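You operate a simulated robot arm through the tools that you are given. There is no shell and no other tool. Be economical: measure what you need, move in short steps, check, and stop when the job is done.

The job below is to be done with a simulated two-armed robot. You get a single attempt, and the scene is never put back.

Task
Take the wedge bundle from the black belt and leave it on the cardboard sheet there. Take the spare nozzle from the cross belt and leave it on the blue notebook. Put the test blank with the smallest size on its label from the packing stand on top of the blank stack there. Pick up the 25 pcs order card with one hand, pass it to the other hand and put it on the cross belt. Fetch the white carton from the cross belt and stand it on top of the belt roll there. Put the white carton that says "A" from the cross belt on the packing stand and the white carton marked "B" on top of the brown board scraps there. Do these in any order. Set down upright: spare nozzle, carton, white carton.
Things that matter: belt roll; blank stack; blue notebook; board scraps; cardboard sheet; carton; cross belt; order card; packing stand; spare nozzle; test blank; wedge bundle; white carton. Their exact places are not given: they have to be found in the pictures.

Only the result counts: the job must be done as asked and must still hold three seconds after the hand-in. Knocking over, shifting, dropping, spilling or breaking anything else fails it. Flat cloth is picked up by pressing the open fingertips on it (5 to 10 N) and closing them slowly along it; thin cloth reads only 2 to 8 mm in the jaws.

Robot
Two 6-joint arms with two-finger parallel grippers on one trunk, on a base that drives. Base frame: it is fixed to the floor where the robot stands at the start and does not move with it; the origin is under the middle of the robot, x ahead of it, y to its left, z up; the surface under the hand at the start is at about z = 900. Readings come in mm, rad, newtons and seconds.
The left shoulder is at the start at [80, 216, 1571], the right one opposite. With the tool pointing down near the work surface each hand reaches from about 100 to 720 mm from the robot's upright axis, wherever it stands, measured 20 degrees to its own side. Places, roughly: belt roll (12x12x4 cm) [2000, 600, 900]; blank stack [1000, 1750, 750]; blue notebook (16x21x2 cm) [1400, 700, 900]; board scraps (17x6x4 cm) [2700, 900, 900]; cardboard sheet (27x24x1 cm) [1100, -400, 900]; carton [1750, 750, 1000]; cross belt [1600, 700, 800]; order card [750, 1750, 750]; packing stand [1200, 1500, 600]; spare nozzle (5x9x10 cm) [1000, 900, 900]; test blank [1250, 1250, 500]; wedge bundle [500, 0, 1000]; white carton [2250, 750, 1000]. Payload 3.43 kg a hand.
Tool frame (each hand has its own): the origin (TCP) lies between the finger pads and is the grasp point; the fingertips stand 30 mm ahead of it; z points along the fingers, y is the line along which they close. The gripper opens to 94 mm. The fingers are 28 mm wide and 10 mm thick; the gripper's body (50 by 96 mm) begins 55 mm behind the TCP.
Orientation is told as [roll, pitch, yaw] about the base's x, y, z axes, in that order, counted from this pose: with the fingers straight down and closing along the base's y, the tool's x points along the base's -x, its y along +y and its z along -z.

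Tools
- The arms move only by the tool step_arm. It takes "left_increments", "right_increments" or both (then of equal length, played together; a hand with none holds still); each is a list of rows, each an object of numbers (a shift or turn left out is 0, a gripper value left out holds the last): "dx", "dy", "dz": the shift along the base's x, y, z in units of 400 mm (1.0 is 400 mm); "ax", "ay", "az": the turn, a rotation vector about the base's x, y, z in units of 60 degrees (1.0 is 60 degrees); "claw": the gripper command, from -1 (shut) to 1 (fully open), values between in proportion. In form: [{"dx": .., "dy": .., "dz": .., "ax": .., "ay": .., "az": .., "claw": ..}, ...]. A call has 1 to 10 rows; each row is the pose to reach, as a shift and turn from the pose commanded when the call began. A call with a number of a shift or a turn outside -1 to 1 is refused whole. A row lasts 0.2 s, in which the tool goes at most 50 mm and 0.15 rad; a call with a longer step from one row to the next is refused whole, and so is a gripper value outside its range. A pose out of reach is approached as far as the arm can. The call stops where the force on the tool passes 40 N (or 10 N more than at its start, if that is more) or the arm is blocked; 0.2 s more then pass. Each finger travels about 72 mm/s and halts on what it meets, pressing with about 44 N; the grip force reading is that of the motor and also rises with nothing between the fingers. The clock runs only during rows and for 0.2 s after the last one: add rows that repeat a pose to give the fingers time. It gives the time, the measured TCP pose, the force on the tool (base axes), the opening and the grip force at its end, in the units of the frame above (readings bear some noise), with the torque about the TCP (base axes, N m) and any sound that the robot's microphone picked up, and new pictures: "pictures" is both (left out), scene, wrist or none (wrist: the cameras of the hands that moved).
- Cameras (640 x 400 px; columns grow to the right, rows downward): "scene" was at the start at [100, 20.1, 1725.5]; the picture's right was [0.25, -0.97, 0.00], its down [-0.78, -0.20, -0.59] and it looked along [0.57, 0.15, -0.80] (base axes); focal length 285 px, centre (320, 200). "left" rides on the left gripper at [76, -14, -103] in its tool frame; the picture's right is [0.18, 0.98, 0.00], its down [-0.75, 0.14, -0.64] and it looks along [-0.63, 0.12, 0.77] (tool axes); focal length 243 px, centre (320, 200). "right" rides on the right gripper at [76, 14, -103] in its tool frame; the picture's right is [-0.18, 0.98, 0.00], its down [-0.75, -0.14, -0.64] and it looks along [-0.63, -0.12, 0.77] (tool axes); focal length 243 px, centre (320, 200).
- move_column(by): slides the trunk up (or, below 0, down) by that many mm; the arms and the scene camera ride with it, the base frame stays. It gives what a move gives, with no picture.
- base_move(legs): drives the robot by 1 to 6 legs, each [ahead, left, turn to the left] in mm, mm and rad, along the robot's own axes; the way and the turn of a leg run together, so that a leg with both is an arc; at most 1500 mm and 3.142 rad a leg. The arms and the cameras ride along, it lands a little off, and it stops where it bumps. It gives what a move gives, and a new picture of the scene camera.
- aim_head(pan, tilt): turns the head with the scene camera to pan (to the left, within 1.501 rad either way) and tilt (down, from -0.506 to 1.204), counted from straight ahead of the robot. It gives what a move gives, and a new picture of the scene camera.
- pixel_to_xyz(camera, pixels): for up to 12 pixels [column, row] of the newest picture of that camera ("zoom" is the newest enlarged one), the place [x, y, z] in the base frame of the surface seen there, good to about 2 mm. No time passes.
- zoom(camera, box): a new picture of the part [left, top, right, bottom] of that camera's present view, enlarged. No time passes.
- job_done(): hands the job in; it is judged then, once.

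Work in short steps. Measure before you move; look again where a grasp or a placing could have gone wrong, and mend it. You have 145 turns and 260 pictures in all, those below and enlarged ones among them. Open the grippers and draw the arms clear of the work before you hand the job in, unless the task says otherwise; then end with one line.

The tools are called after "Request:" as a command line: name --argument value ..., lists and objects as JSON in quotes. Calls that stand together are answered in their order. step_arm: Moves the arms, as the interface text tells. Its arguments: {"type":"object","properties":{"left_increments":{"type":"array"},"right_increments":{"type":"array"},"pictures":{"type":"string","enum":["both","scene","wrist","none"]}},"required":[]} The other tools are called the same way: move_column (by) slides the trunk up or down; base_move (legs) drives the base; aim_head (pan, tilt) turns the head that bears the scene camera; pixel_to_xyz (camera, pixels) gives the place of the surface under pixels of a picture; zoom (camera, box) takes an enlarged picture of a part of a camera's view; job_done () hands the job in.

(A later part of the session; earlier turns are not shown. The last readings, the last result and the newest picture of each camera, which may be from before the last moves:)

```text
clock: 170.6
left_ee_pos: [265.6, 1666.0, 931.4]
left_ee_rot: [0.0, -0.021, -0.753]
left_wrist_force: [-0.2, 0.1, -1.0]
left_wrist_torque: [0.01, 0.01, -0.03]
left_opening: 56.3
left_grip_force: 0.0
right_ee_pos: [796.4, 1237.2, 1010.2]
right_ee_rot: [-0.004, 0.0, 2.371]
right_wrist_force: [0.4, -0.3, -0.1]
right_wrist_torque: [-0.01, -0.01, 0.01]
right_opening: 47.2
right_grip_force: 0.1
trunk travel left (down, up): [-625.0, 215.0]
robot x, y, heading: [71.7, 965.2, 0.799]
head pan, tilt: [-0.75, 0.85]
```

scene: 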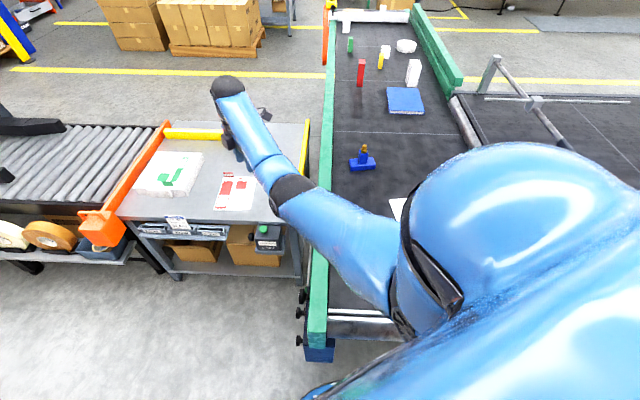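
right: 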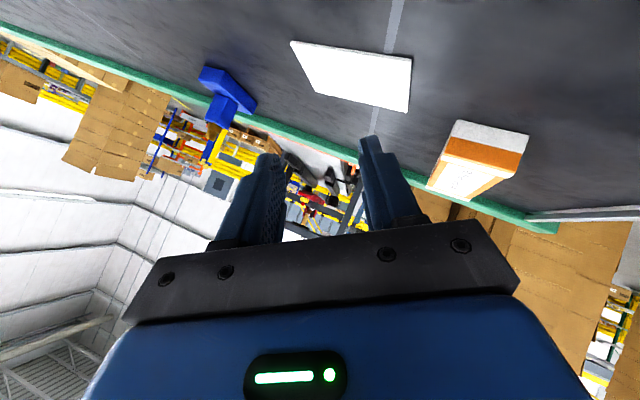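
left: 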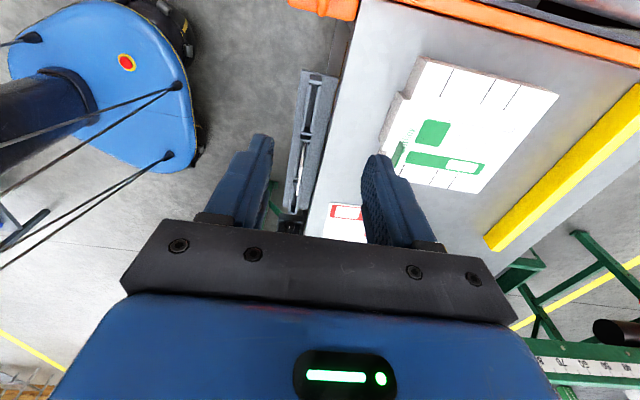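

Robot positioned. Rotate the right hand to yaw π (closing along y) while moving to above the nozzle.

Request:
step_arm --right_increments '[{"az": 0.1, "dy": -0.1, "claw": 0.3}, {"az": 0.2, "dy": -0.2, "claw": 0.3}, {"az": 0.3, "dy": -0.3, "claw": 0.3}, {"az": 0.4, "dy": -0.4, "dx": 0.03, "claw": 0.3}, {"az": 0.5, "dy": -0.5, "dx": 0.07, "claw": 0.3}, {"az": 0.6, "dy": -0.6, "dx": 0.11, "claw": 0.3}, {"az": 0.7, "dy": -0.7, "dx": 0.15, "claw": 0.3}, {"az": 0.735, "dy": -0.8, "dx": 0.19, "claw": 0.3}, {"az": 0.735, "dy": -0.9, "dx": 0.22, "claw": 0.3}, {"az": 0.735, "dy": -0.91, "dx": 0.25, "claw": 0.3}]' --pictures "wrist"

```text
clock: 172.8
left_ee_pos: [266.1, 1664.1, 931.9]
left_ee_rot: [0.0, -0.02, -0.751]
left_wrist_force: [0.2, 0.4, -0.3]
left_wrist_torque: [0.01, -0.03, 0.04]
left_opening: 56.5
left_grip_force: 0.1
right_ee_pos: [898.0, 923.4, 1007.2]
right_ee_rot: [-0.011, -0.001, 3.099]
right_wrist_force: [-0.5, -0.6, 0.0]
right_wrist_torque: [0.04, -0.01, 0.01]
right_opening: 60.9
right_grip_force: 0.1
right hand out of reach, approached as far as the arm can: row 1, 2, 3, 4, 5, 6, 7, 8, 9, 10
trunk travel left (down, up): [-625.0, 215.0]
robot x, y, heading: [70.8, 965.8, 0.795]
head pan, tilt: [-0.75, 0.85]
```

right: 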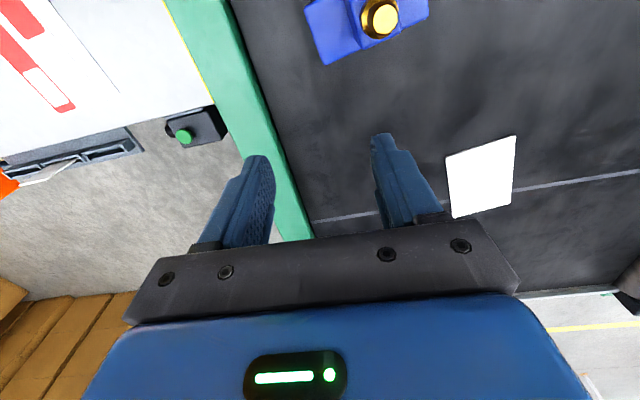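

Slid short at (898,923). Add the forward tilt (ay −0.3) and continue toward (955,872).

Request:
step_arm --right_increments '[{"ay": -0.1}, {"ay": -0.2, "dx": 0.03}, {"ay": -0.29, "dx": 0.06, "dy": -0.03}, {"ay": -0.29, "dx": 0.1, "dy": -0.06}, {"ay": -0.29, "dx": 0.14, "dy": -0.1}, {"ay": -0.29, "dx": 0.14, "dy": -0.13}, {"ay": -0.29, "dx": 0.14, "dy": -0.13}]' --pictures "wrist"

```text
clock: 174.4
left_ee_pos: [264.6, 1665.4, 930.9]
left_ee_rot: [-0.001, -0.02, -0.751]
left_wrist_force: [0.0, -0.4, 0.0]
left_wrist_torque: [0.02, -0.02, 0.01]
left_opening: 56.5
left_grip_force: 0.2
right_ee_pos: [954.8, 921.9, 1006.1]
right_ee_rot: [-0.01, 0.305, 3.085]
right_wrist_force: [0.5, -0.1, 0.4]
right_wrist_torque: [0.01, 0.01, -0.03]
right_opening: 61.3
right_grip_force: 0.1
right hand out of reach, approached as far as the arm can: row 1, 2, 3, 4, 5, 6, 7
trunk travel left (down, up): [-625.0, 215.0]
robot x, y, heading: [69.9, 960.7, 0.795]
head pan, tilt: [-0.75, 0.85]
```

right: 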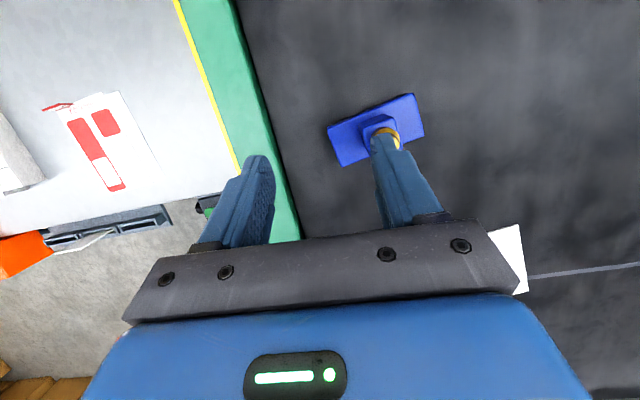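

x is right; y is limited. Shift the base by −50 mm in world y instead.

Request:
base_move --legs '[[-36, -35, 0]]'

Request:
step_arm --right_increments '[{"dz": -0.02}]' --pictures "wrist"

```text
clock: 175.4
left_ee_pos: [262.9, 1623.2, 926.7]
left_ee_rot: [-0.006, -0.026, -0.752]
left_wrist_force: [0.3, 0.7, -0.4]
left_wrist_torque: [-0.08, -0.01, -0.02]
left_opening: 56.3
left_grip_force: 0.1
right_ee_pos: [954.6, 880.6, 1006.6]
right_ee_rot: [-0.003, 0.304, 3.091]
right_wrist_force: [-0.1, 0.3, 0.0]
right_wrist_torque: [-0.06, 0.01, -0.03]
right_opening: 61.1
right_grip_force: 0.1
trunk travel left (down, up): [-625.0, 215.0]
robot x, y, heading: [70.8, 915.6, 0.796]
head pan, tilt: [-0.75, 0.85]
```

scene: 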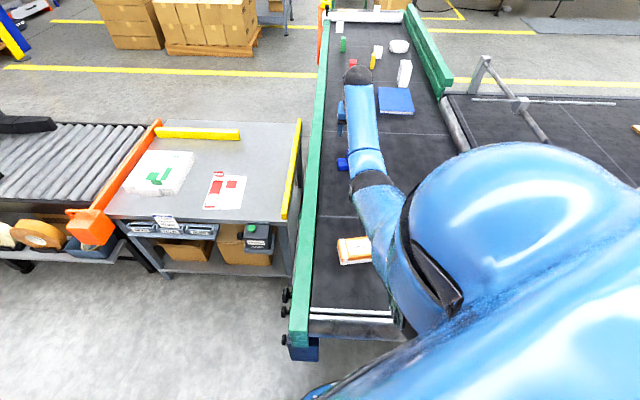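

```text
clock: 175.8
left_ee_pos: [263.5, 1617.0, 930.9]
left_ee_rot: [-0.001, -0.022, -0.749]
left_wrist_force: [0.3, 0.1, -0.3]
left_wrist_torque: [0.0, 0.02, 0.0]
left_opening: 56.4
left_grip_force: 0.0
right_ee_pos: [954.4, 872.9, 997.9]
right_ee_rot: [-0.013, 0.304, 3.088]
right_wrist_force: [0.9, -0.2, -0.2]
right_wrist_torque: [0.01, -0.02, 0.01]
right_opening: 61.1
right_grip_force: 0.0
trunk travel left (down, up): [-625.0, 215.0]
robot x, y, heading: [68.7, 909.1, 0.796]
head pan, tilt: [-0.75, 0.85]
```

right: 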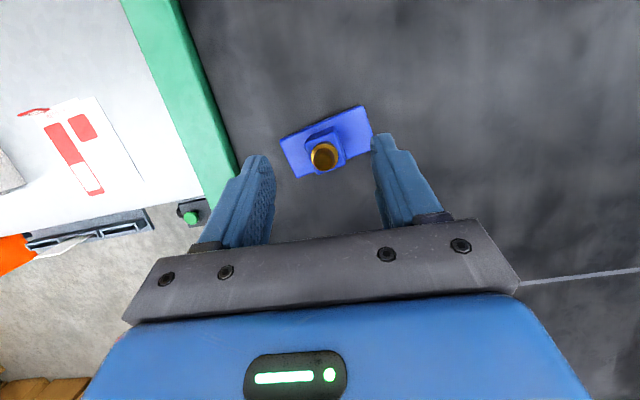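

Nozzle visible between the fingers. Measure its tip and post.

Request:
pixel_to_xyz --camera "right" --pixels '[[324, 153], [308, 150], [345, 135], [323, 133], [345, 155], [305, 140], [282, 140], [360, 110], [372, 140], [298, 175]]'

Request:
zoom --camera "right" --box '[270, 95, 390, 185]'

```text
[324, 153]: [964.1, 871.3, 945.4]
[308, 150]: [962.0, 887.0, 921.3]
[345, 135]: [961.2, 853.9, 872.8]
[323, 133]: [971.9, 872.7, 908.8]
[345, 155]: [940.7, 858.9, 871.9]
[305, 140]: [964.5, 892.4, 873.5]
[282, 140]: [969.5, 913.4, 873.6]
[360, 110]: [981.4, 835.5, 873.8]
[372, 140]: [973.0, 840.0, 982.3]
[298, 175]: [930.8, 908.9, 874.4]
```

```text
4.44 times, centred on (330, 140) of right
```

zoom: 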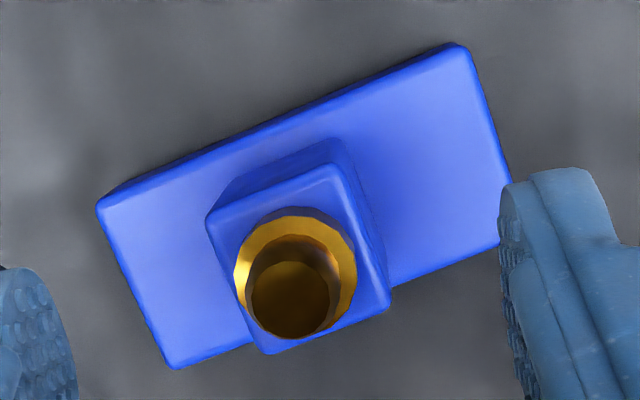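

Base top z=874, post y 855–889, centre (957,872). Descend to z≈912 and close.

Request:
step_arm --right_increments '[{"dx": 0.007, "dz": -0.08}, {"dx": 0.007, "dz": -0.16}, {"dx": 0.007, "dz": -0.213}, {"dx": 0.007, "dz": -0.213}]' --pictures "wrist"

Request:
step_arm --right_increments '[{"claw": 0}, {"claw": -0.4}, {"claw": -0.8}, {"claw": -1}, {"claw": -1}]' --pictures "none"

```text
clock: 176.8
left_ee_pos: [262.8, 1616.4, 932.7]
left_ee_rot: [0.001, -0.021, -0.751]
left_wrist_force: [0.9, -0.1, 0.2]
left_wrist_torque: [0.01, 0.0, -0.02]
left_opening: 56.6
left_grip_force: 0.1
right_ee_pos: [958.2, 874.6, 911.7]
right_ee_rot: [-0.011, 0.303, 3.087]
right_wrist_force: [0.1, 0.1, -0.4]
right_wrist_torque: [0.01, 0.01, -0.01]
right_opening: 61.2
right_grip_force: 0.1
trunk travel left (down, up): [-625.0, 215.0]
robot x, y, heading: [72.3, 911.7, 0.799]
head pan, tilt: [-0.75, 0.85]
```

right: 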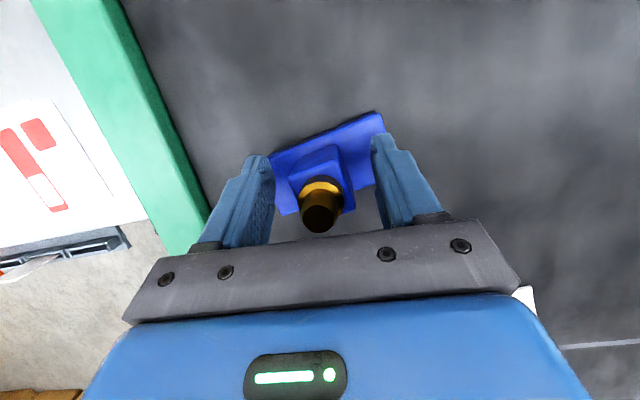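

```text
clock: 178.0
left_ee_pos: [263.3, 1618.0, 931.8]
left_ee_rot: [-0.001, -0.018, -0.751]
left_wrist_force: [0.4, 0.4, -0.7]
left_wrist_torque: [0.01, 0.02, 0.0]
left_opening: 56.4
left_grip_force: 0.1
right_ee_pos: [959.0, 875.2, 914.7]
right_ee_rot: [-0.01, 0.305, 3.087]
right_wrist_force: [0.6, 0.5, 2.1]
right_wrist_torque: [-0.11, 0.06, 0.02]
right_opening: 32.2
right_grip_force: 43.8
trunk travel left (down, up): [-625.0, 215.0]
robot x, y, heading: [71.5, 914.6, 0.796]
head pan, tilt: [-0.75, 0.85]
```

Nozzle gripped (32 mm). Lift with the column 110 mm and turn to face +y.

Request:
move_column --by 110

Request:
base_move --legs '[[-60, 40, 0.2], [0, 0, 0.57]]'

Request:
aim_head --pan 0 --tilt 0.45

```text
clock: 179.4
left_ee_pos: [264.5, 1616.5, 1040.8]
left_ee_rot: [-0.001, -0.02, -0.752]
left_wrist_force: [-1.1, -0.4, 1.0]
left_wrist_torque: [0.0, 0.0, -0.02]
left_opening: 56.7
left_grip_force: 0.0
right_ee_pos: [960.1, 875.5, 1022.8]
right_ee_rot: [-0.01, 0.302, 3.089]
right_wrist_force: [-0.6, 0.6, -2.7]
right_wrist_torque: [0.04, 0.0, 0.03]
right_opening: 32.1
right_grip_force: 44.5
trunk travel left (down, up): [-735.0, 105.0]
robot x, y, heading: [67.1, 916.4, 0.793]
head pan, tilt: [-0.75, 0.85]
```

```text
clock: 182.1
left_ee_pos: [-350.3, 1527.8, 1040.6]
left_ee_rot: [-0.002, -0.021, 0.024]
left_wrist_force: [0.3, 0.5, 0.4]
left_wrist_torque: [0.01, -0.04, 0.01]
left_opening: 56.4
left_grip_force: 0.0
right_ee_pos: [664.7, 1484.3, 1022.5]
right_ee_rot: [-0.012, 0.303, -2.422]
right_wrist_force: [0.1, 0.7, -2.1]
right_wrist_torque: [-0.01, -0.04, 0.02]
right_opening: 31.9
right_grip_force: 44.1
trunk travel left (down, up): [-735.0, 105.0]
robot x, y, heading: [6.5, 892.8, 1.571]
head pan, tilt: [-0.75, 0.85]
```

scene: 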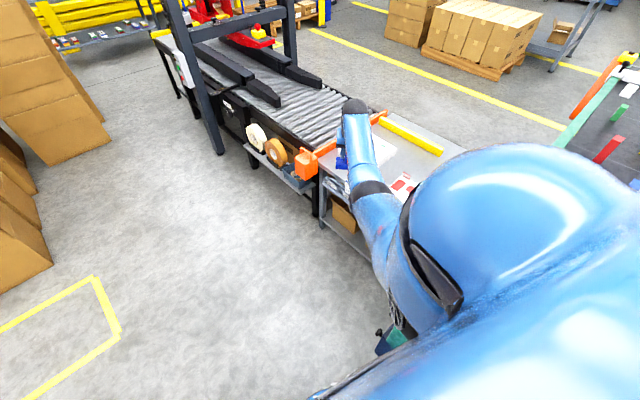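

```text
clock: 183.2
left_ee_pos: [-351.2, 1528.5, 1040.6]
left_ee_rot: [-0.002, -0.022, 0.025]
left_wrist_force: [-0.1, 0.4, -0.1]
left_wrist_torque: [-0.01, -0.03, 0.0]
left_opening: 56.3
left_grip_force: 0.1
right_ee_pos: [664.7, 1485.6, 1022.9]
right_ee_rot: [-0.01, 0.302, -2.422]
right_wrist_force: [0.3, -0.7, -3.4]
right_wrist_torque: [-0.01, -0.01, 0.0]
right_opening: 32.3
right_grip_force: 44.2
trunk travel left (down, up): [-735.0, 105.0]
robot x, y, heading: [1.4, 895.1, 1.566]
head pan, tilt: [0.0, 0.45]
```

scene: 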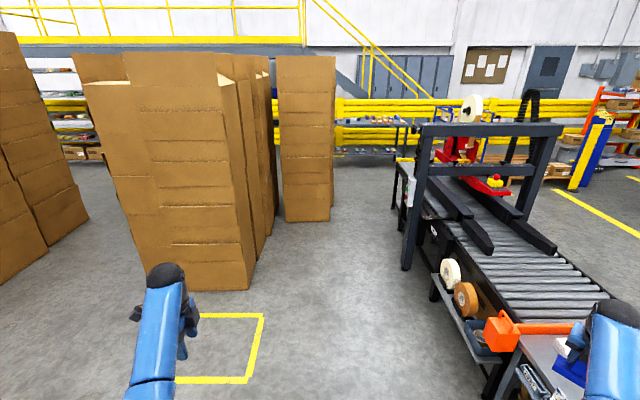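

Measure the passage between the carton stacks and the conveyor end.

Request:
pixel_to_xyz --camera "scene" --pixels '[[331, 219], [250, 288], [407, 268], [395, 205], [400, 180], [370, 158], [345, 155], [437, 298], [420, 165], [565, 190], [265, 265], [380, 190]]'

Request:
zoom --camera "scene" --box '[270, 80, 640, 310]'

```text
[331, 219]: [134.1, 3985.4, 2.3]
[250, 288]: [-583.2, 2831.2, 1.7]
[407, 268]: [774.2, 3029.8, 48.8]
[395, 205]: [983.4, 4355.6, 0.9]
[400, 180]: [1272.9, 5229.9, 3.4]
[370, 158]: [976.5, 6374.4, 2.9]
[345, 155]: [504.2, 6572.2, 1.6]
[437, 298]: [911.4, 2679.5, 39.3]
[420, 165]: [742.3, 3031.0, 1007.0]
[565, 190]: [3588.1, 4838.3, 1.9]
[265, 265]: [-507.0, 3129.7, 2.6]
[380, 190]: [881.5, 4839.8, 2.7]
```

```text
1.73 times, centred on (455, 195) of scene
```

zoom: 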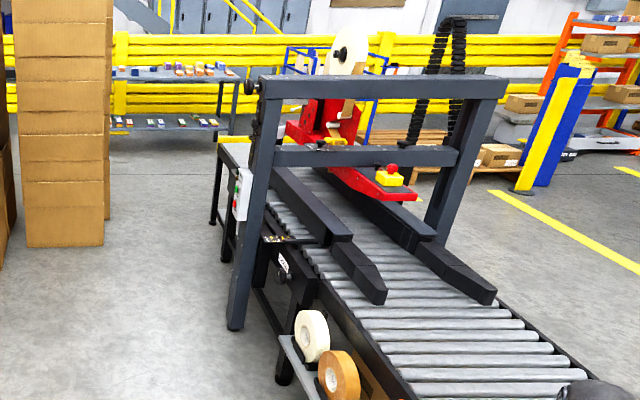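

Gap is ~770 mm wide (x 134…~900). I tuck both hands inward (right x→265, left x→−180) before driving through at x≈410.

Request:
step_arm --right_increments '[{"dx": -0.08, "dy": 0.05}, {"dx": -0.18, "dy": 0.1}, {"dx": -0.28, "dy": 0.14}, {"dx": -0.38, "dy": 0.17}, {"dx": -0.48, "dy": 0.2}, {"dx": -0.58, "dy": 0.22}, {"dx": -0.68, "dy": 0.25}, {"dx": -0.78, "dy": 0.27}, {"dx": -0.89, "dy": 0.29}, {"dx": -1.0, "dy": 0.3}]' --left_increments '[{"dx": 0.0}, {"dx": 0.05}, {"dx": 0.1}, {"dx": 0.15}, {"dx": 0.2}, {"dx": 0.25}, {"dx": 0.3}, {"dx": 0.35}, {"dx": 0.4}, {"dx": 0.42}]' --pictures "scene"

```text
clock: 185.4
left_ee_pos: [-184.5, 1529.0, 1041.1]
left_ee_rot: [0.003, -0.023, 0.024]
left_wrist_force: [-0.8, -0.9, 0.8]
left_wrist_torque: [0.0, -0.03, -0.01]
left_opening: 56.5
left_grip_force: 0.1
right_ee_pos: [260.9, 1606.8, 1022.1]
right_ee_rot: [-0.009, 0.305, -2.421]
right_wrist_force: [-0.4, 0.1, -3.5]
right_wrist_torque: [-0.04, 0.01, -0.01]
right_opening: 32.0
right_grip_force: 44.2
trunk travel left (down, up): [-735.0, 105.0]
robot x, y, heading: [0.6, 891.2, 1.572]
head pan, tilt: [0.0, 0.45]
```

scene: 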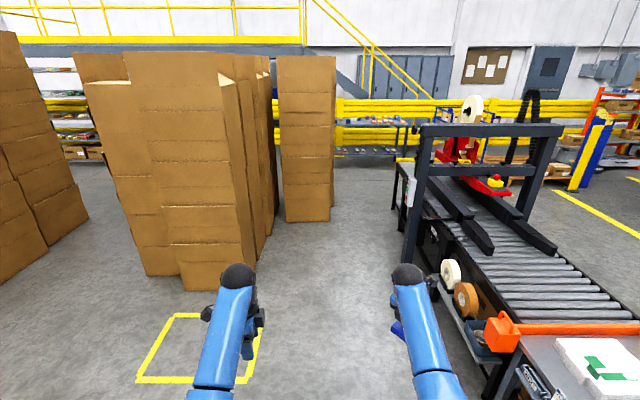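

Drive ahead: to (410,2300), then to y≈3500.

Request:
base_move --legs '[[1400, -410, 0], [1150, 0, 0]]'

```text
clock: 193.1
left_ee_pos: [236.3, 2923.1, 1041.8]
left_ee_rot: [0.006, -0.021, 0.014]
left_wrist_force: [0.7, 0.0, 0.3]
left_wrist_torque: [0.01, 0.02, 0.01]
left_opening: 56.3
left_grip_force: 0.1
right_ee_pos: [682.4, 2993.4, 1021.9]
right_ee_rot: [-0.008, 0.301, -2.436]
right_wrist_force: [-2.8, -15.0, 4.4]
right_wrist_torque: [2.36, -0.8, -0.76]
right_opening: 32.2
right_grip_force: 44.6
trunk travel left (down, up): [-735.0, 105.0]
robot x, y, heading: [419.5, 2285.2, 1.563]
head pan, tilt: [0.0, 0.45]
stopped in leg 2: the robot was blocked; the commanded pose is now the measured one
```

scene: 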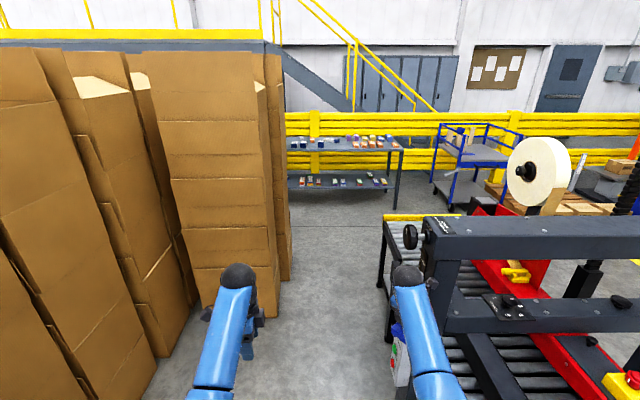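

Right hand touched the frame's control box. Back off 80 mm and measure it.

Request:
base_move --legs '[[-80, 0, 0], [0, 110, 0]]'

Request:
pixel_to_xyz --camera "scene" --pixels '[[290, 285], [393, 345], [400, 370], [385, 280], [380, 235], [440, 300], [275, 320], [410, 225]]'

```text
clock: 195.0
left_ee_pos: [131.1, 2850.2, 1041.1]
left_ee_rot: [0.001, -0.018, 0.015]
left_wrist_force: [1.4, 0.6, 0.2]
left_wrist_torque: [0.02, 0.04, 0.01]
left_opening: 56.3
left_grip_force: 0.1
right_ee_pos: [577.4, 2919.3, 1015.9]
right_ee_rot: [-0.008, 0.29, -2.434]
right_wrist_force: [0.2, -0.5, -3.9]
right_wrist_torque: [0.03, 0.06, 0.04]
right_opening: 32.3
right_grip_force: 44.6
trunk travel left (down, up): [-735.0, 105.0]
robot x, y, heading: [307.2, 2210.4, 1.563]
head pan, tilt: [0.0, 0.45]
```

scene: 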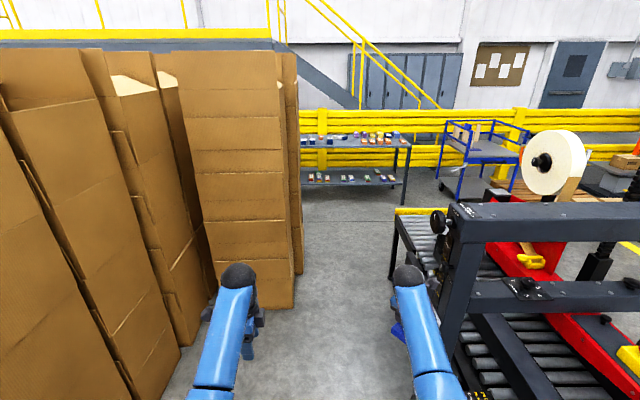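

```text
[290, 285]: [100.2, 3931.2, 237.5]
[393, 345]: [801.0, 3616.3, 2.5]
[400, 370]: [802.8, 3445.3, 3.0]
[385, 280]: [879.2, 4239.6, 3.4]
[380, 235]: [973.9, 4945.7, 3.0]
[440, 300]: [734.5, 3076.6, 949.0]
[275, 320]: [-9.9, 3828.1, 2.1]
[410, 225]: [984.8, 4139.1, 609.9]
```

Plan: ahead 890 at x≈307, then right 135, then ahead to y≈5100.

Request:
base_move --legs '[[890, 0, 0], [0, -135, 0], [1000, 0, 0]]'

```text
clock: 200.6
left_ee_pos: [266.8, 3749.9, 1040.9]
left_ee_rot: [-0.001, -0.017, -0.004]
left_wrist_force: [0.9, 0.6, 0.0]
left_wrist_torque: [-0.04, 0.05, 0.0]
left_opening: 56.7
left_grip_force: 0.0
right_ee_pos: [714.5, 3811.5, 1015.2]
right_ee_rot: [-0.006, 0.291, -2.455]
right_wrist_force: [1.5, -0.2, -3.6]
right_wrist_torque: [0.06, 0.02, 0.0]
right_opening: 32.2
right_grip_force: 44.0
trunk travel left (down, up): [-735.0, 105.0]
robot x, y, heading: [430.3, 3107.2, 1.544]
head pan, tilt: [0.0, 0.45]
stopped in leg 2: the robot was blocked; the commanded pose is now the measured one
```

scene: 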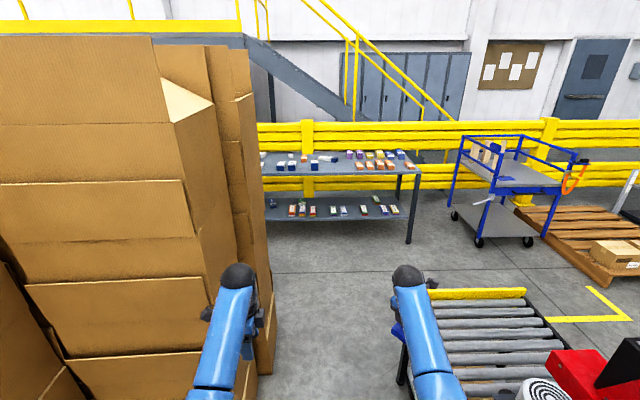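

Blocked at x≈430, close enough. Measure the stack edge and conveyor end corner ahead.

Request:
pixel_to_xyz --camera "scene" --pixels '[[270, 370], [262, 250], [430, 292], [402, 380], [525, 292], [450, 212], [545, 290], [600, 285]]'

Request:
base_move --legs '[[0, 15, 0.02], [1000, 0, 0]]'

```text
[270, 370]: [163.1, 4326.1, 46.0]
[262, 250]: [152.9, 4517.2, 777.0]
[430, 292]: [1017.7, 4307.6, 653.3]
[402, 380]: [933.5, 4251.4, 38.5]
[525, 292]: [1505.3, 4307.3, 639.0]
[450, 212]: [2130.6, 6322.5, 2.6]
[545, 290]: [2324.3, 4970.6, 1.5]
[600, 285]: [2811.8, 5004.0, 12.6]
```

```text
clock: 204.2
left_ee_pos: [240.8, 4323.0, 1039.2]
left_ee_rot: [-0.03, -0.012, 0.064]
left_wrist_force: [-1.3, -0.3, -0.5]
left_wrist_torque: [0.03, -0.02, -0.02]
left_opening: 56.5
left_grip_force: 0.1
right_ee_pos: [687.6, 4400.4, 1017.8]
right_ee_rot: [-0.003, 0.295, -2.438]
right_wrist_force: [-0.2, -0.2, -2.8]
right_wrist_torque: [0.05, -0.06, 0.03]
right_opening: 32.0
right_grip_force: 43.9
trunk travel left (down, up): [-735.0, 105.0]
robot x, y, heading: [416.2, 3694.0, 1.558]
head pan, tilt: [0.0, 0.45]
stopped in leg 2: the force on the tool passed its limit at 224 N (the readings are from after the stop); the commanded pose is now the measured one
```

scene: 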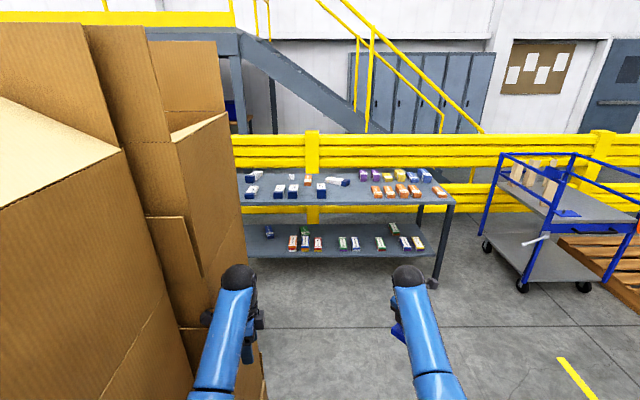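

The left hand's camera side brushed the stack (edge x≈160). Move the left hand 110 mm inward, then continue.

Request:
step_arm --left_increments '[{"dx": 0.1}, {"dx": 0.2}, {"dx": 0.28}]' --pictures "wrist"

Request:
base_move --legs '[[0, -10, 0], [1300, -30, 0]]'

```text
clock: 205.0
left_ee_pos: [354.0, 4325.9, 1039.9]
left_ee_rot: [-0.029, -0.013, 0.065]
left_wrist_force: [-0.4, 0.5, -0.5]
left_wrist_torque: [-0.03, 0.02, 0.0]
left_opening: 56.4
left_grip_force: 0.1
left hand out of reach, approached as far as the arm can: row 1
right_ee_pos: [688.7, 4400.9, 1016.3]
right_ee_rot: [-0.004, 0.295, -2.438]
right_wrist_force: [0.0, -0.5, -2.8]
right_wrist_torque: [0.02, 0.04, 0.02]
right_opening: 32.0
right_grip_force: 44.3
trunk travel left (down, up): [-735.0, 105.0]
robot x, y, heading: [419.9, 3693.1, 1.562]
head pan, tilt: [0.0, 0.45]
```

left: 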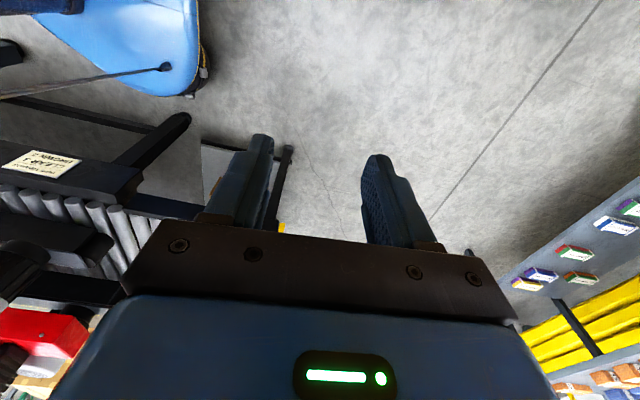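

```text
clock: 212.0
left_ee_pos: [388.6, 5650.5, 1038.0]
left_ee_rot: [-0.03, -0.011, 0.08]
left_wrist_force: [-0.1, -1.3, 0.1]
left_wrist_torque: [-0.01, 0.04, -0.02]
left_opening: 56.4
left_grip_force: 0.1
right_ee_pos: [721.7, 5730.1, 1016.3]
right_ee_rot: [-0.002, 0.294, -2.424]
right_wrist_force: [0.3, 0.7, -2.6]
right_wrist_torque: [0.03, 0.01, -0.02]
right_opening: 32.1
right_grip_force: 44.1
trunk travel left (down, up): [-735.0, 105.0]
robot x, y, heading: [464.8, 5020.0, 1.58]
head pan, tilt: [0.0, 0.45]
```

scene: 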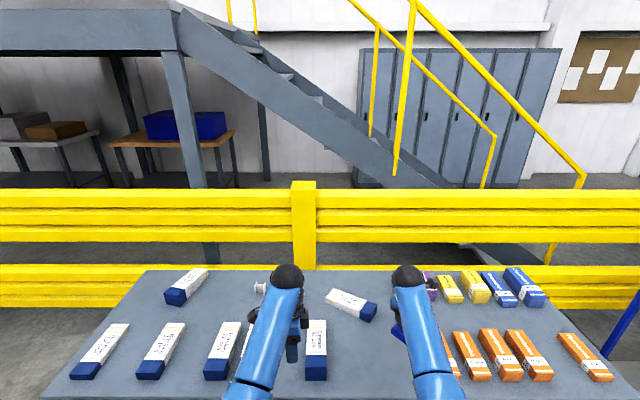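

Passed the gap; back off 300 mm from the shelf and turn right to face +x, then drive ahead.

Request:
base_move --legs '[[-300, 0, 0], [0, 0, -1.58], [1400, 0, 0]]'

```text
clock: 224.6
left_ee_pos: [2515.5, 4787.1, 1038.4]
left_ee_rot: [-0.03, -0.012, -1.496]
left_wrist_force: [-1.1, -0.7, -0.3]
left_wrist_torque: [0.0, 0.0, -0.01]
left_opening: 56.3
left_grip_force: 0.0
right_ee_pos: [2593.5, 4452.1, 1017.4]
right_ee_rot: [-0.004, 0.295, 2.283]
right_wrist_force: [-0.1, 0.3, -3.4]
right_wrist_torque: [0.0, -0.01, 0.01]
right_opening: 32.3
right_grip_force: 44.5
trunk travel left (down, up): [-735.0, 105.0]
robot x, y, heading: [1884.6, 4710.9, -0.001]
head pan, tilt: [0.0, 0.45]
```

scene: 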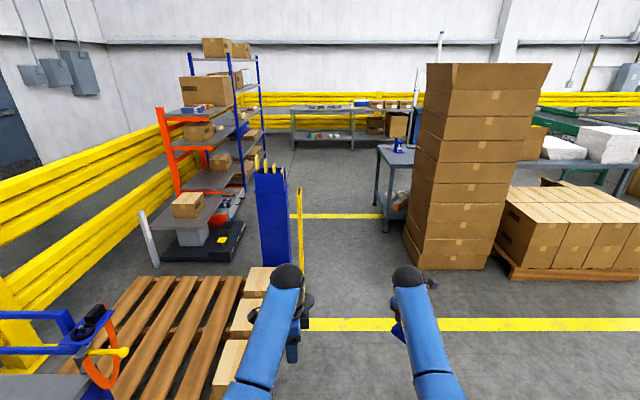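

Turn right to face −y and drive down the aisle at x≈2000 to y≈2100.

Request:
base_move --legs '[[0, 0, -1.57], [0, 120, 0], [1400, 0, 0], [1200, 0, 0]]'

Request:
aim_head --pan 0 --tilt 0.6

```text
clock: 233.6
left_ee_pos: [2066.1, 3230.0, 1040.2]
left_ee_rot: [-0.029, -0.014, -3.071]
left_wrist_force: [-0.5, -1.0, -0.3]
left_wrist_torque: [0.0, -0.01, 0.03]
left_opening: 56.5
left_grip_force: 0.1
right_ee_pos: [1734.9, 3160.2, 1017.3]
right_ee_rot: [-0.006, 0.292, 0.635]
right_wrist_force: [-5.2, 13.7, 3.9]
right_wrist_torque: [-2.19, -0.26, -1.01]
right_opening: 32.3
right_grip_force: 43.9
trunk travel left (down, up): [-735.0, 105.0]
robot x, y, heading: [1994.7, 3857.5, -1.577]
head pan, tilt: [0.0, 0.45]
stopped in leg 3: the force on the tool passed its limit at 269 N (the readings are from after the stop); the commanded pose is now the measured one
```

scene: 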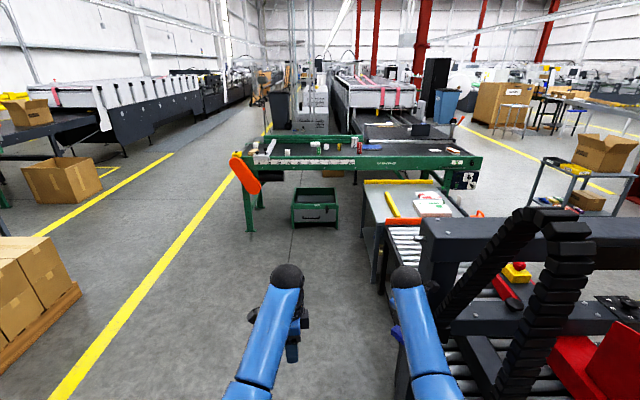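

```text
clock: 234.3
left_ee_pos: [2065.6, 3231.4, 1041.2]
left_ee_rot: [-0.028, -0.013, -3.07]
left_wrist_force: [0.0, 0.3, -0.5]
left_wrist_torque: [0.03, -0.02, -0.02]
left_opening: 56.5
left_grip_force: 0.0
right_ee_pos: [1735.6, 3160.6, 1017.5]
right_ee_rot: [-0.006, 0.29, 0.638]
right_wrist_force: [-3.6, 20.2, 2.8]
right_wrist_torque: [-2.9, -0.16, -1.28]
right_opening: 31.9
right_grip_force: 44.1
trunk travel left (down, up): [-735.0, 105.0]
robot x, y, heading: [1994.6, 3855.4, -1.572]
head pan, tilt: [0.0, 0.6]
```

scene: 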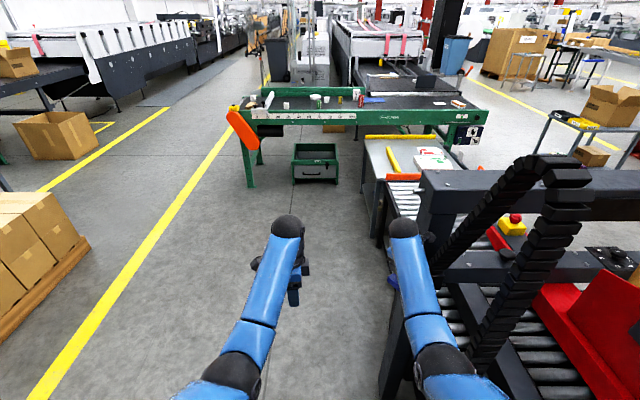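

Right hand bumped the frame's post. Back off, shift 350 mm to +x and check the nozzle.

Request:
base_move --legs '[[-80, 0, 0], [0, 330, 0]]'

Request:
step_arm --right_increments '[{"dz": 0.0}]' --pictures "wrist"

```text
clock: 237.2
left_ee_pos: [2398.2, 3309.3, 1037.4]
left_ee_rot: [-0.03, -0.011, -3.071]
left_wrist_force: [-1.4, -0.1, 0.8]
left_wrist_torque: [0.03, -0.06, 0.02]
left_opening: 56.5
left_grip_force: 0.0
right_ee_pos: [2067.3, 3238.8, 1015.6]
right_ee_rot: [-0.003, 0.288, 0.64]
right_wrist_force: [-1.0, 0.1, -3.3]
right_wrist_torque: [0.04, -0.01, 0.0]
right_opening: 32.4
right_grip_force: 44.0
trunk travel left (down, up): [-735.0, 105.0]
robot x, y, heading: [2330.7, 3942.9, -1.573]
head pan, tilt: [0.0, 0.6]
```

scene: 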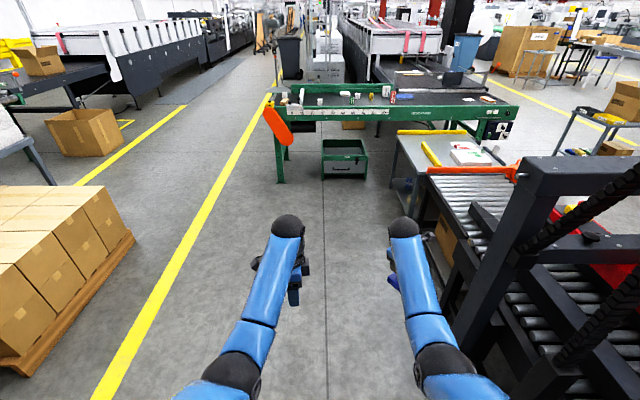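

```text
clock: 237.6
left_ee_pos: [2399.3, 3308.6, 1038.8]
left_ee_rot: [-0.033, -0.012, -3.07]
left_wrist_force: [-0.1, 1.0, -0.3]
left_wrist_torque: [0.01, 0.02, -0.01]
left_opening: 56.5
left_grip_force: 0.0
right_ee_pos: [2070.2, 3237.6, 1015.6]
right_ee_rot: [-0.001, 0.288, 0.64]
right_wrist_force: [0.0, -0.5, -2.8]
right_wrist_torque: [-0.01, -0.02, 0.04]
right_opening: 32.0
right_grip_force: 43.5
trunk travel left (down, up): [-735.0, 105.0]
robot x, y, heading: [2329.5, 3939.3, -1.576]
head pan, tilt: [0.0, 0.6]
```

right: 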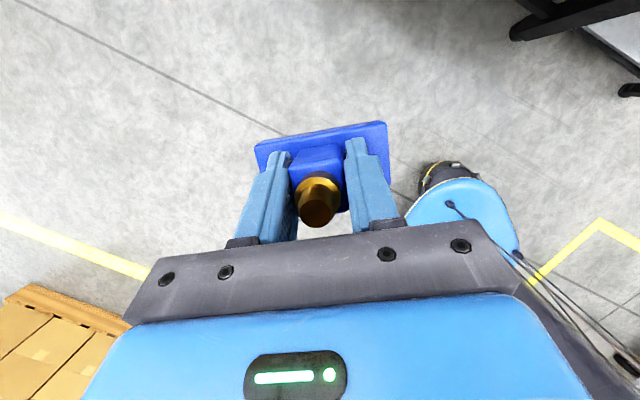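

Nozzle still held. Drive ahead 1700 mm and look at the cross belt.

Request:
base_move --legs '[[1450, 0, 0], [350, 0, 0]]'

Request:
aim_head --pan -0.3 --tilt 0.6

```text
clock: 246.6
left_ee_pos: [2408.1, 1538.5, 1040.9]
left_ee_rot: [-0.03, -0.012, -3.063]
left_wrist_force: [0.5, 0.1, 0.4]
left_wrist_torque: [0.01, 0.0, 0.0]
left_opening: 56.5
left_grip_force: 0.0
right_ee_pos: [2078.1, 1463.3, 1016.9]
right_ee_rot: [-0.004, 0.29, 0.649]
right_wrist_force: [0.0, 0.6, -2.3]
right_wrist_torque: [-0.02, 0.0, -0.01]
right_opening: 32.1
right_grip_force: 44.1
trunk travel left (down, up): [-735.0, 105.0]
robot x, y, heading: [2331.5, 2165.8, -1.568]
head pan, tilt: [0.0, 0.6]
```

scene: 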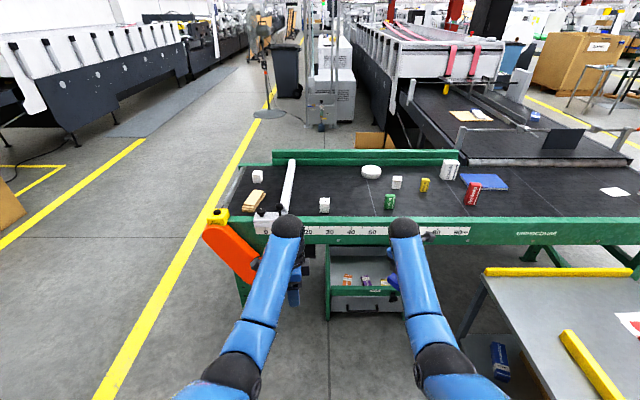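

```text
clock: 247.4
left_ee_pos: [2408.2, 1534.9, 1038.9]
left_ee_rot: [-0.033, -0.013, -3.063]
left_wrist_force: [0.2, 0.7, -0.5]
left_wrist_torque: [-0.01, -0.03, 0.01]
left_opening: 56.4
left_grip_force: 0.0
right_ee_pos: [2078.2, 1461.5, 1014.1]
right_ee_rot: [0.001, 0.29, 0.649]
right_wrist_force: [-0.5, -0.9, -2.6]
right_wrist_torque: [-0.01, 0.0, 0.01]
right_opening: 32.2
right_grip_force: 44.4
trunk travel left (down, up): [-735.0, 105.0]
robot x, y, heading: [2334.7, 2164.7, -1.567]
head pan, tilt: [-0.3, 0.6]
```

scene: 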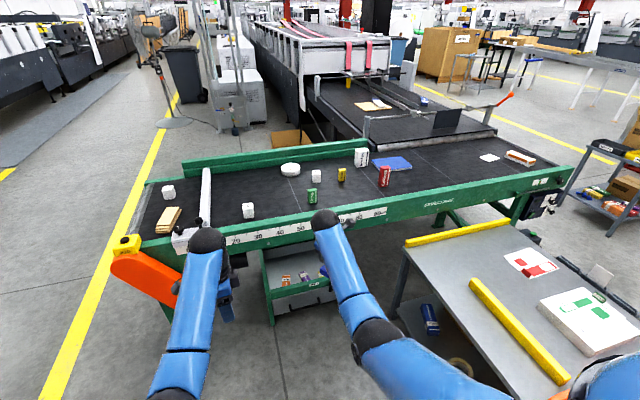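

Good view. Zoom on the white cartons to read letters and measure all the items.

Request:
zoom --camera "scene" --box '[130, 140, 290, 240]'

Request:
zoom --camera "scene" --box '[270, 135, 430, 225]'

Request:
pixel_to_xyz --camera "scene" --pixels '[[168, 190], [248, 210], [316, 175], [167, 217], [290, 167], [362, 150], [362, 165], [392, 163], [312, 196], [342, 174], [384, 176], [270, 322]]'

```text
4.00 times, centred on (210, 190) of scene
```

zoom: 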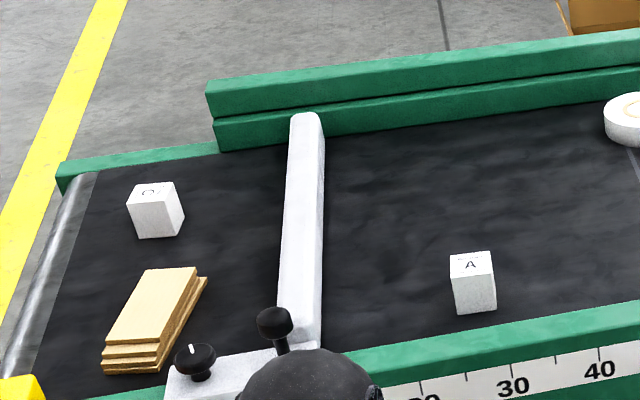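

```text
4.00 times, centred on (350, 180) of scene
```

zoom: 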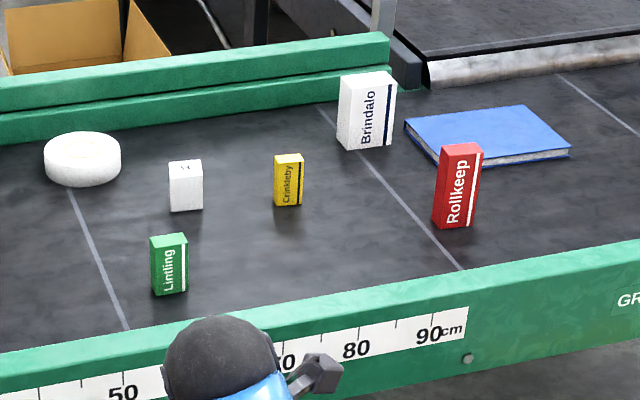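

```text
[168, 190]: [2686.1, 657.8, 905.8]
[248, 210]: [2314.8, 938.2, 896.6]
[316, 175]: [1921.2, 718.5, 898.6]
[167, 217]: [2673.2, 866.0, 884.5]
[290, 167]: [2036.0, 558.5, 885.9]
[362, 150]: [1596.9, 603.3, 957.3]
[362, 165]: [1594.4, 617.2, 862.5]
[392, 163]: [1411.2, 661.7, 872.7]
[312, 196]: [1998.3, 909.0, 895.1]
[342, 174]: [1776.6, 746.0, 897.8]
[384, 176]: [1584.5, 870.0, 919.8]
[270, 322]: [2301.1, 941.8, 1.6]
```

Request:
zoom --camera "scene" --box '[158, 182, 178, 202]'

Request:
zoom --camera "scene" --box '[306, 166, 326, 190]'

```text
16.00 times, centred on (168, 192) of scene
```

zoom: 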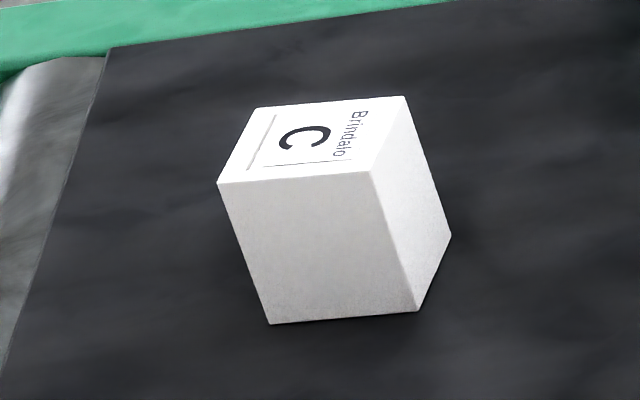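

```text
16.00 times, centred on (316, 178) of scene
```

zoom: 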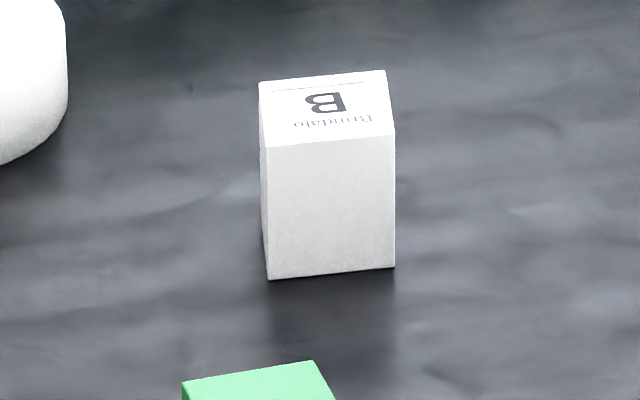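

B is at (1921,718), A at (2315,935), C is a distractor; the tall white "Brindalo" carton is at (1596,610). Check the green bin's extent and the stand corner, and raise the column 95 mm.

Request:
pixel_to_xyz --camera "scene" --pixels '[[275, 300], [333, 292], [265, 262], [300, 305], [332, 278], [410, 250], [512, 218], [400, 300]]'

Request:
move_column --by 95

Request:
base_move --legs '[[0, -450, 0], [720, 0, 0], [0, 0, 0.45]]'

```text
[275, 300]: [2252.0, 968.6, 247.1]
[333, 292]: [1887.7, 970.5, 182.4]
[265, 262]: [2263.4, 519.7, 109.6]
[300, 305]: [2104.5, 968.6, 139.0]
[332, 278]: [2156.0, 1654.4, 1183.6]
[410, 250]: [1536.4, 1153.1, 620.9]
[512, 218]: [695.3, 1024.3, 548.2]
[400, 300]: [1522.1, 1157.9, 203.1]
```

```text
clock: 248.7
left_ee_pos: [2408.1, 1535.1, 1133.9]
left_ee_rot: [-0.034, -0.011, -3.062]
left_wrist_force: [0.4, -0.1, 0.2]
left_wrist_torque: [-0.01, 0.0, -0.02]
left_opening: 56.3
left_grip_force: 0.0
right_ee_pos: [2078.6, 1462.1, 1108.9]
right_ee_rot: [-0.001, 0.287, 0.648]
right_wrist_force: [-0.4, -0.1, -3.3]
right_wrist_torque: [-0.05, 0.0, -0.04]
right_opening: 32.2
right_grip_force: 45.0
trunk travel left (down, up): [-830.0, 10.0]
robot x, y, heading: [2328.9, 2169.6, -1.563]
head pan, tilt: [-0.3, 0.6]
```

```text
clock: 256.2
left_ee_pos: [2223.5, 905.1, 1133.5]
left_ee_rot: [-0.032, -0.01, -2.617]
left_wrist_force: [0.8, 0.6, 0.1]
left_wrist_torque: [0.01, 0.01, -0.02]
left_opening: 56.4
left_grip_force: 0.1
right_ee_pos: [1958.5, 696.3, 1110.8]
right_ee_rot: [-0.001, 0.289, 1.091]
right_wrist_force: [-0.1, -0.3, -3.0]
right_wrist_torque: [0.01, -0.03, -0.02]
right_opening: 32.0
right_grip_force: 43.9
trunk travel left (down, up): [-830.0, 10.0]
robot x, y, heading: [1884.1, 1442.8, -1.12]
head pan, tilt: [-0.3, 0.6]
```

scene: 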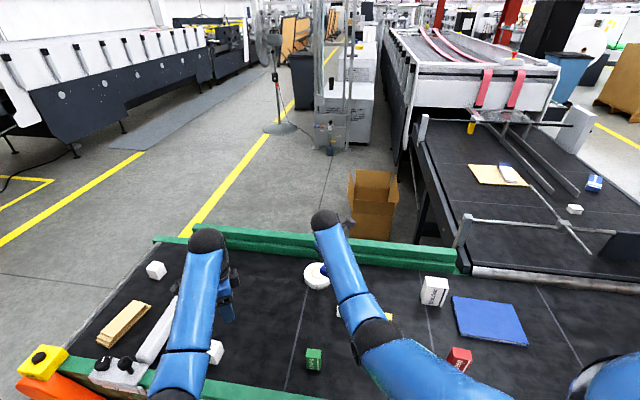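

Hand must swing toward the notebook at (1411,661). Turn the base right 0.5 rad and move 85 mm closer to the belt.

Request:
base_move --legs '[[0, 0, -0.5], [85, 0, 0]]'

Request:
aim_head --pan -0.4 --tilt 0.9

```text
clock: 258.7
left_ee_pos: [1925.2, 737.0, 1141.6]
left_ee_rot: [-0.018, -0.012, -3.114]
left_wrist_force: [-0.4, 1.2, 0.0]
left_wrist_torque: [-0.05, 0.0, 0.03]
left_opening: 56.3
left_grip_force: 0.1
right_ee_pos: [1594.0, 679.9, 1117.9]
right_ee_rot: [-0.01, 0.297, 0.594]
right_wrist_force: [-0.4, 1.1, -1.6]
right_wrist_torque: [-0.07, -0.03, 0.02]
right_opening: 32.2
right_grip_force: 43.9
trunk travel left (down, up): [-830.0, 10.0]
robot x, y, heading: [1883.4, 1359.5, -1.616]
head pan, tilt: [-0.3, 0.6]
```

scene: 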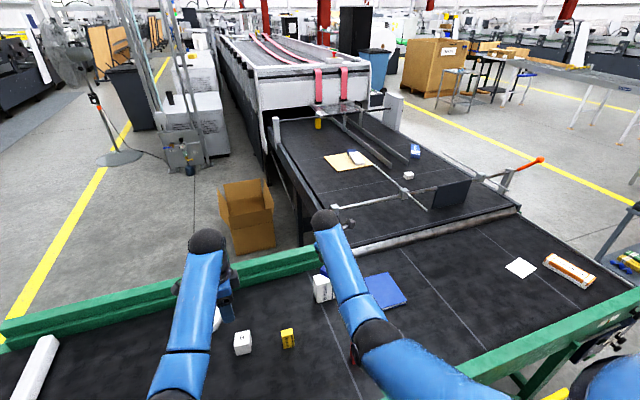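

```text
clock: 259.5
left_ee_pos: [1924.7, 730.1, 1136.1]
left_ee_rot: [-0.028, -0.013, -3.111]
left_wrist_force: [-0.4, 0.4, 0.0]
left_wrist_torque: [-0.03, -0.02, -0.02]
left_opening: 56.5
left_grip_force: 0.2
right_ee_pos: [1593.5, 672.0, 1112.0]
right_ee_rot: [-0.004, 0.29, 0.597]
right_wrist_force: [-0.4, 0.4, -2.2]
right_wrist_torque: [0.0, 0.03, 0.02]
right_opening: 32.0
right_grip_force: 43.9
trunk travel left (down, up): [-830.0, 10.0]
robot x, y, heading: [1883.4, 1360.1, -1.618]
head pan, tilt: [-0.4, 0.901]
```

scene: 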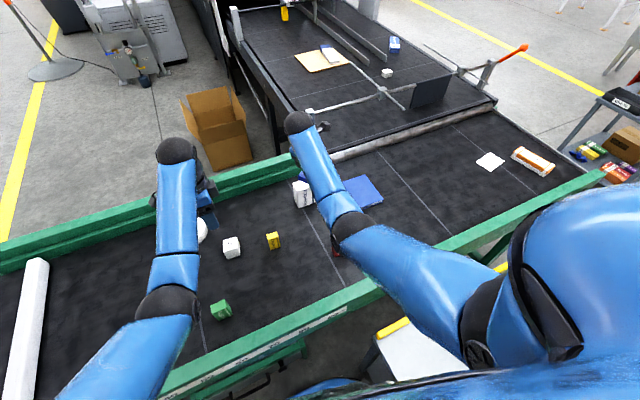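

Move the right hand 182 mm toward −x over the notebook.

Request:
step_arm --right_increments '[{"dx": -0.1}, {"dx": -0.2}, {"dx": -0.3}, {"dx": -0.4}, {"dx": -0.455, "dy": -0.01}, {"dx": -0.455, "dy": -0.01}]' --pictures "both"

```text
clock: 260.9
left_ee_pos: [1924.6, 724.9, 1134.6]
left_ee_rot: [-0.031, -0.013, -3.113]
left_wrist_force: [-0.2, 0.6, 0.0]
left_wrist_torque: [-0.01, 0.0, 0.0]
left_opening: 56.0
left_grip_force: 0.1
right_ee_pos: [1410.9, 663.9, 1110.0]
right_ee_rot: [-0.002, 0.286, 0.599]
right_wrist_force: [-0.6, 0.3, -2.6]
right_wrist_torque: [0.04, 0.01, 0.04]
right_opening: 32.1
right_grip_force: 43.3
trunk travel left (down, up): [-830.0, 10.0]
robot x, y, heading: [1882.2, 1359.0, -1.613]
head pan, tilt: [-0.4, 0.901]
```

scene: 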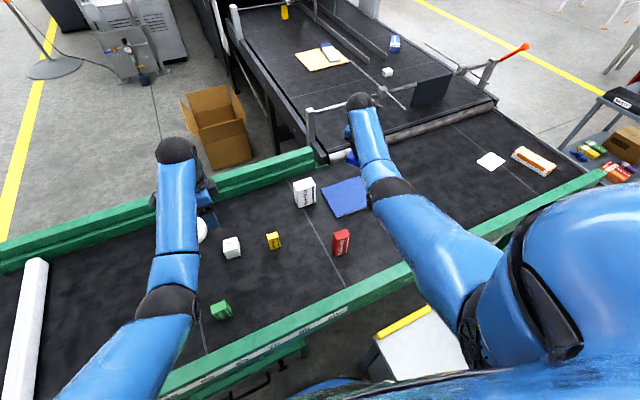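
right: 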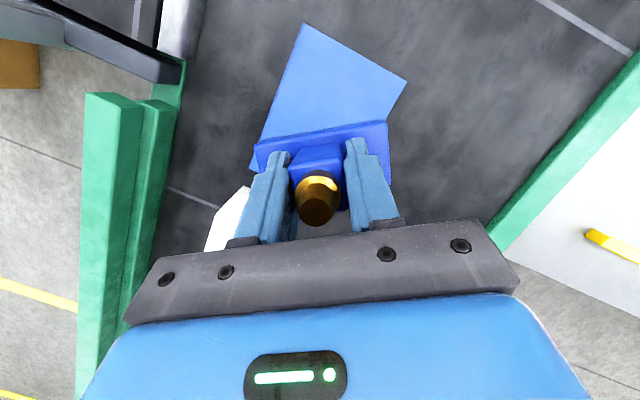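

Measure the notebook corners and the nozzle base bottom.

Request:
pixel_to_xyz --camera "scene" --pixels '[[323, 186], [358, 179], [338, 215], [345, 200], [350, 160], [369, 205], [325, 165]]'

Request:
pixel_to_xyz --camera "right" --pixels '[[306, 28], [402, 80], [385, 118], [262, 138], [330, 85], [260, 150], [380, 130]]'

```text
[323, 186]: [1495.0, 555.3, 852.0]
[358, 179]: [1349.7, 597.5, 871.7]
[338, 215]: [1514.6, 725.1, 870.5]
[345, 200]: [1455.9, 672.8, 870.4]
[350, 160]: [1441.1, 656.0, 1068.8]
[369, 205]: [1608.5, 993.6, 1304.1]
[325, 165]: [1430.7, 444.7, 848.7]
```

```text
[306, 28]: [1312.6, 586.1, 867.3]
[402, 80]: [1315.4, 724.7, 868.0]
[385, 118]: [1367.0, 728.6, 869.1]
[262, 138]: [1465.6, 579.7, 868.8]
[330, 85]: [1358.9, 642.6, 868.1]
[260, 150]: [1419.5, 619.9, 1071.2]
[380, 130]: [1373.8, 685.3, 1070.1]
```

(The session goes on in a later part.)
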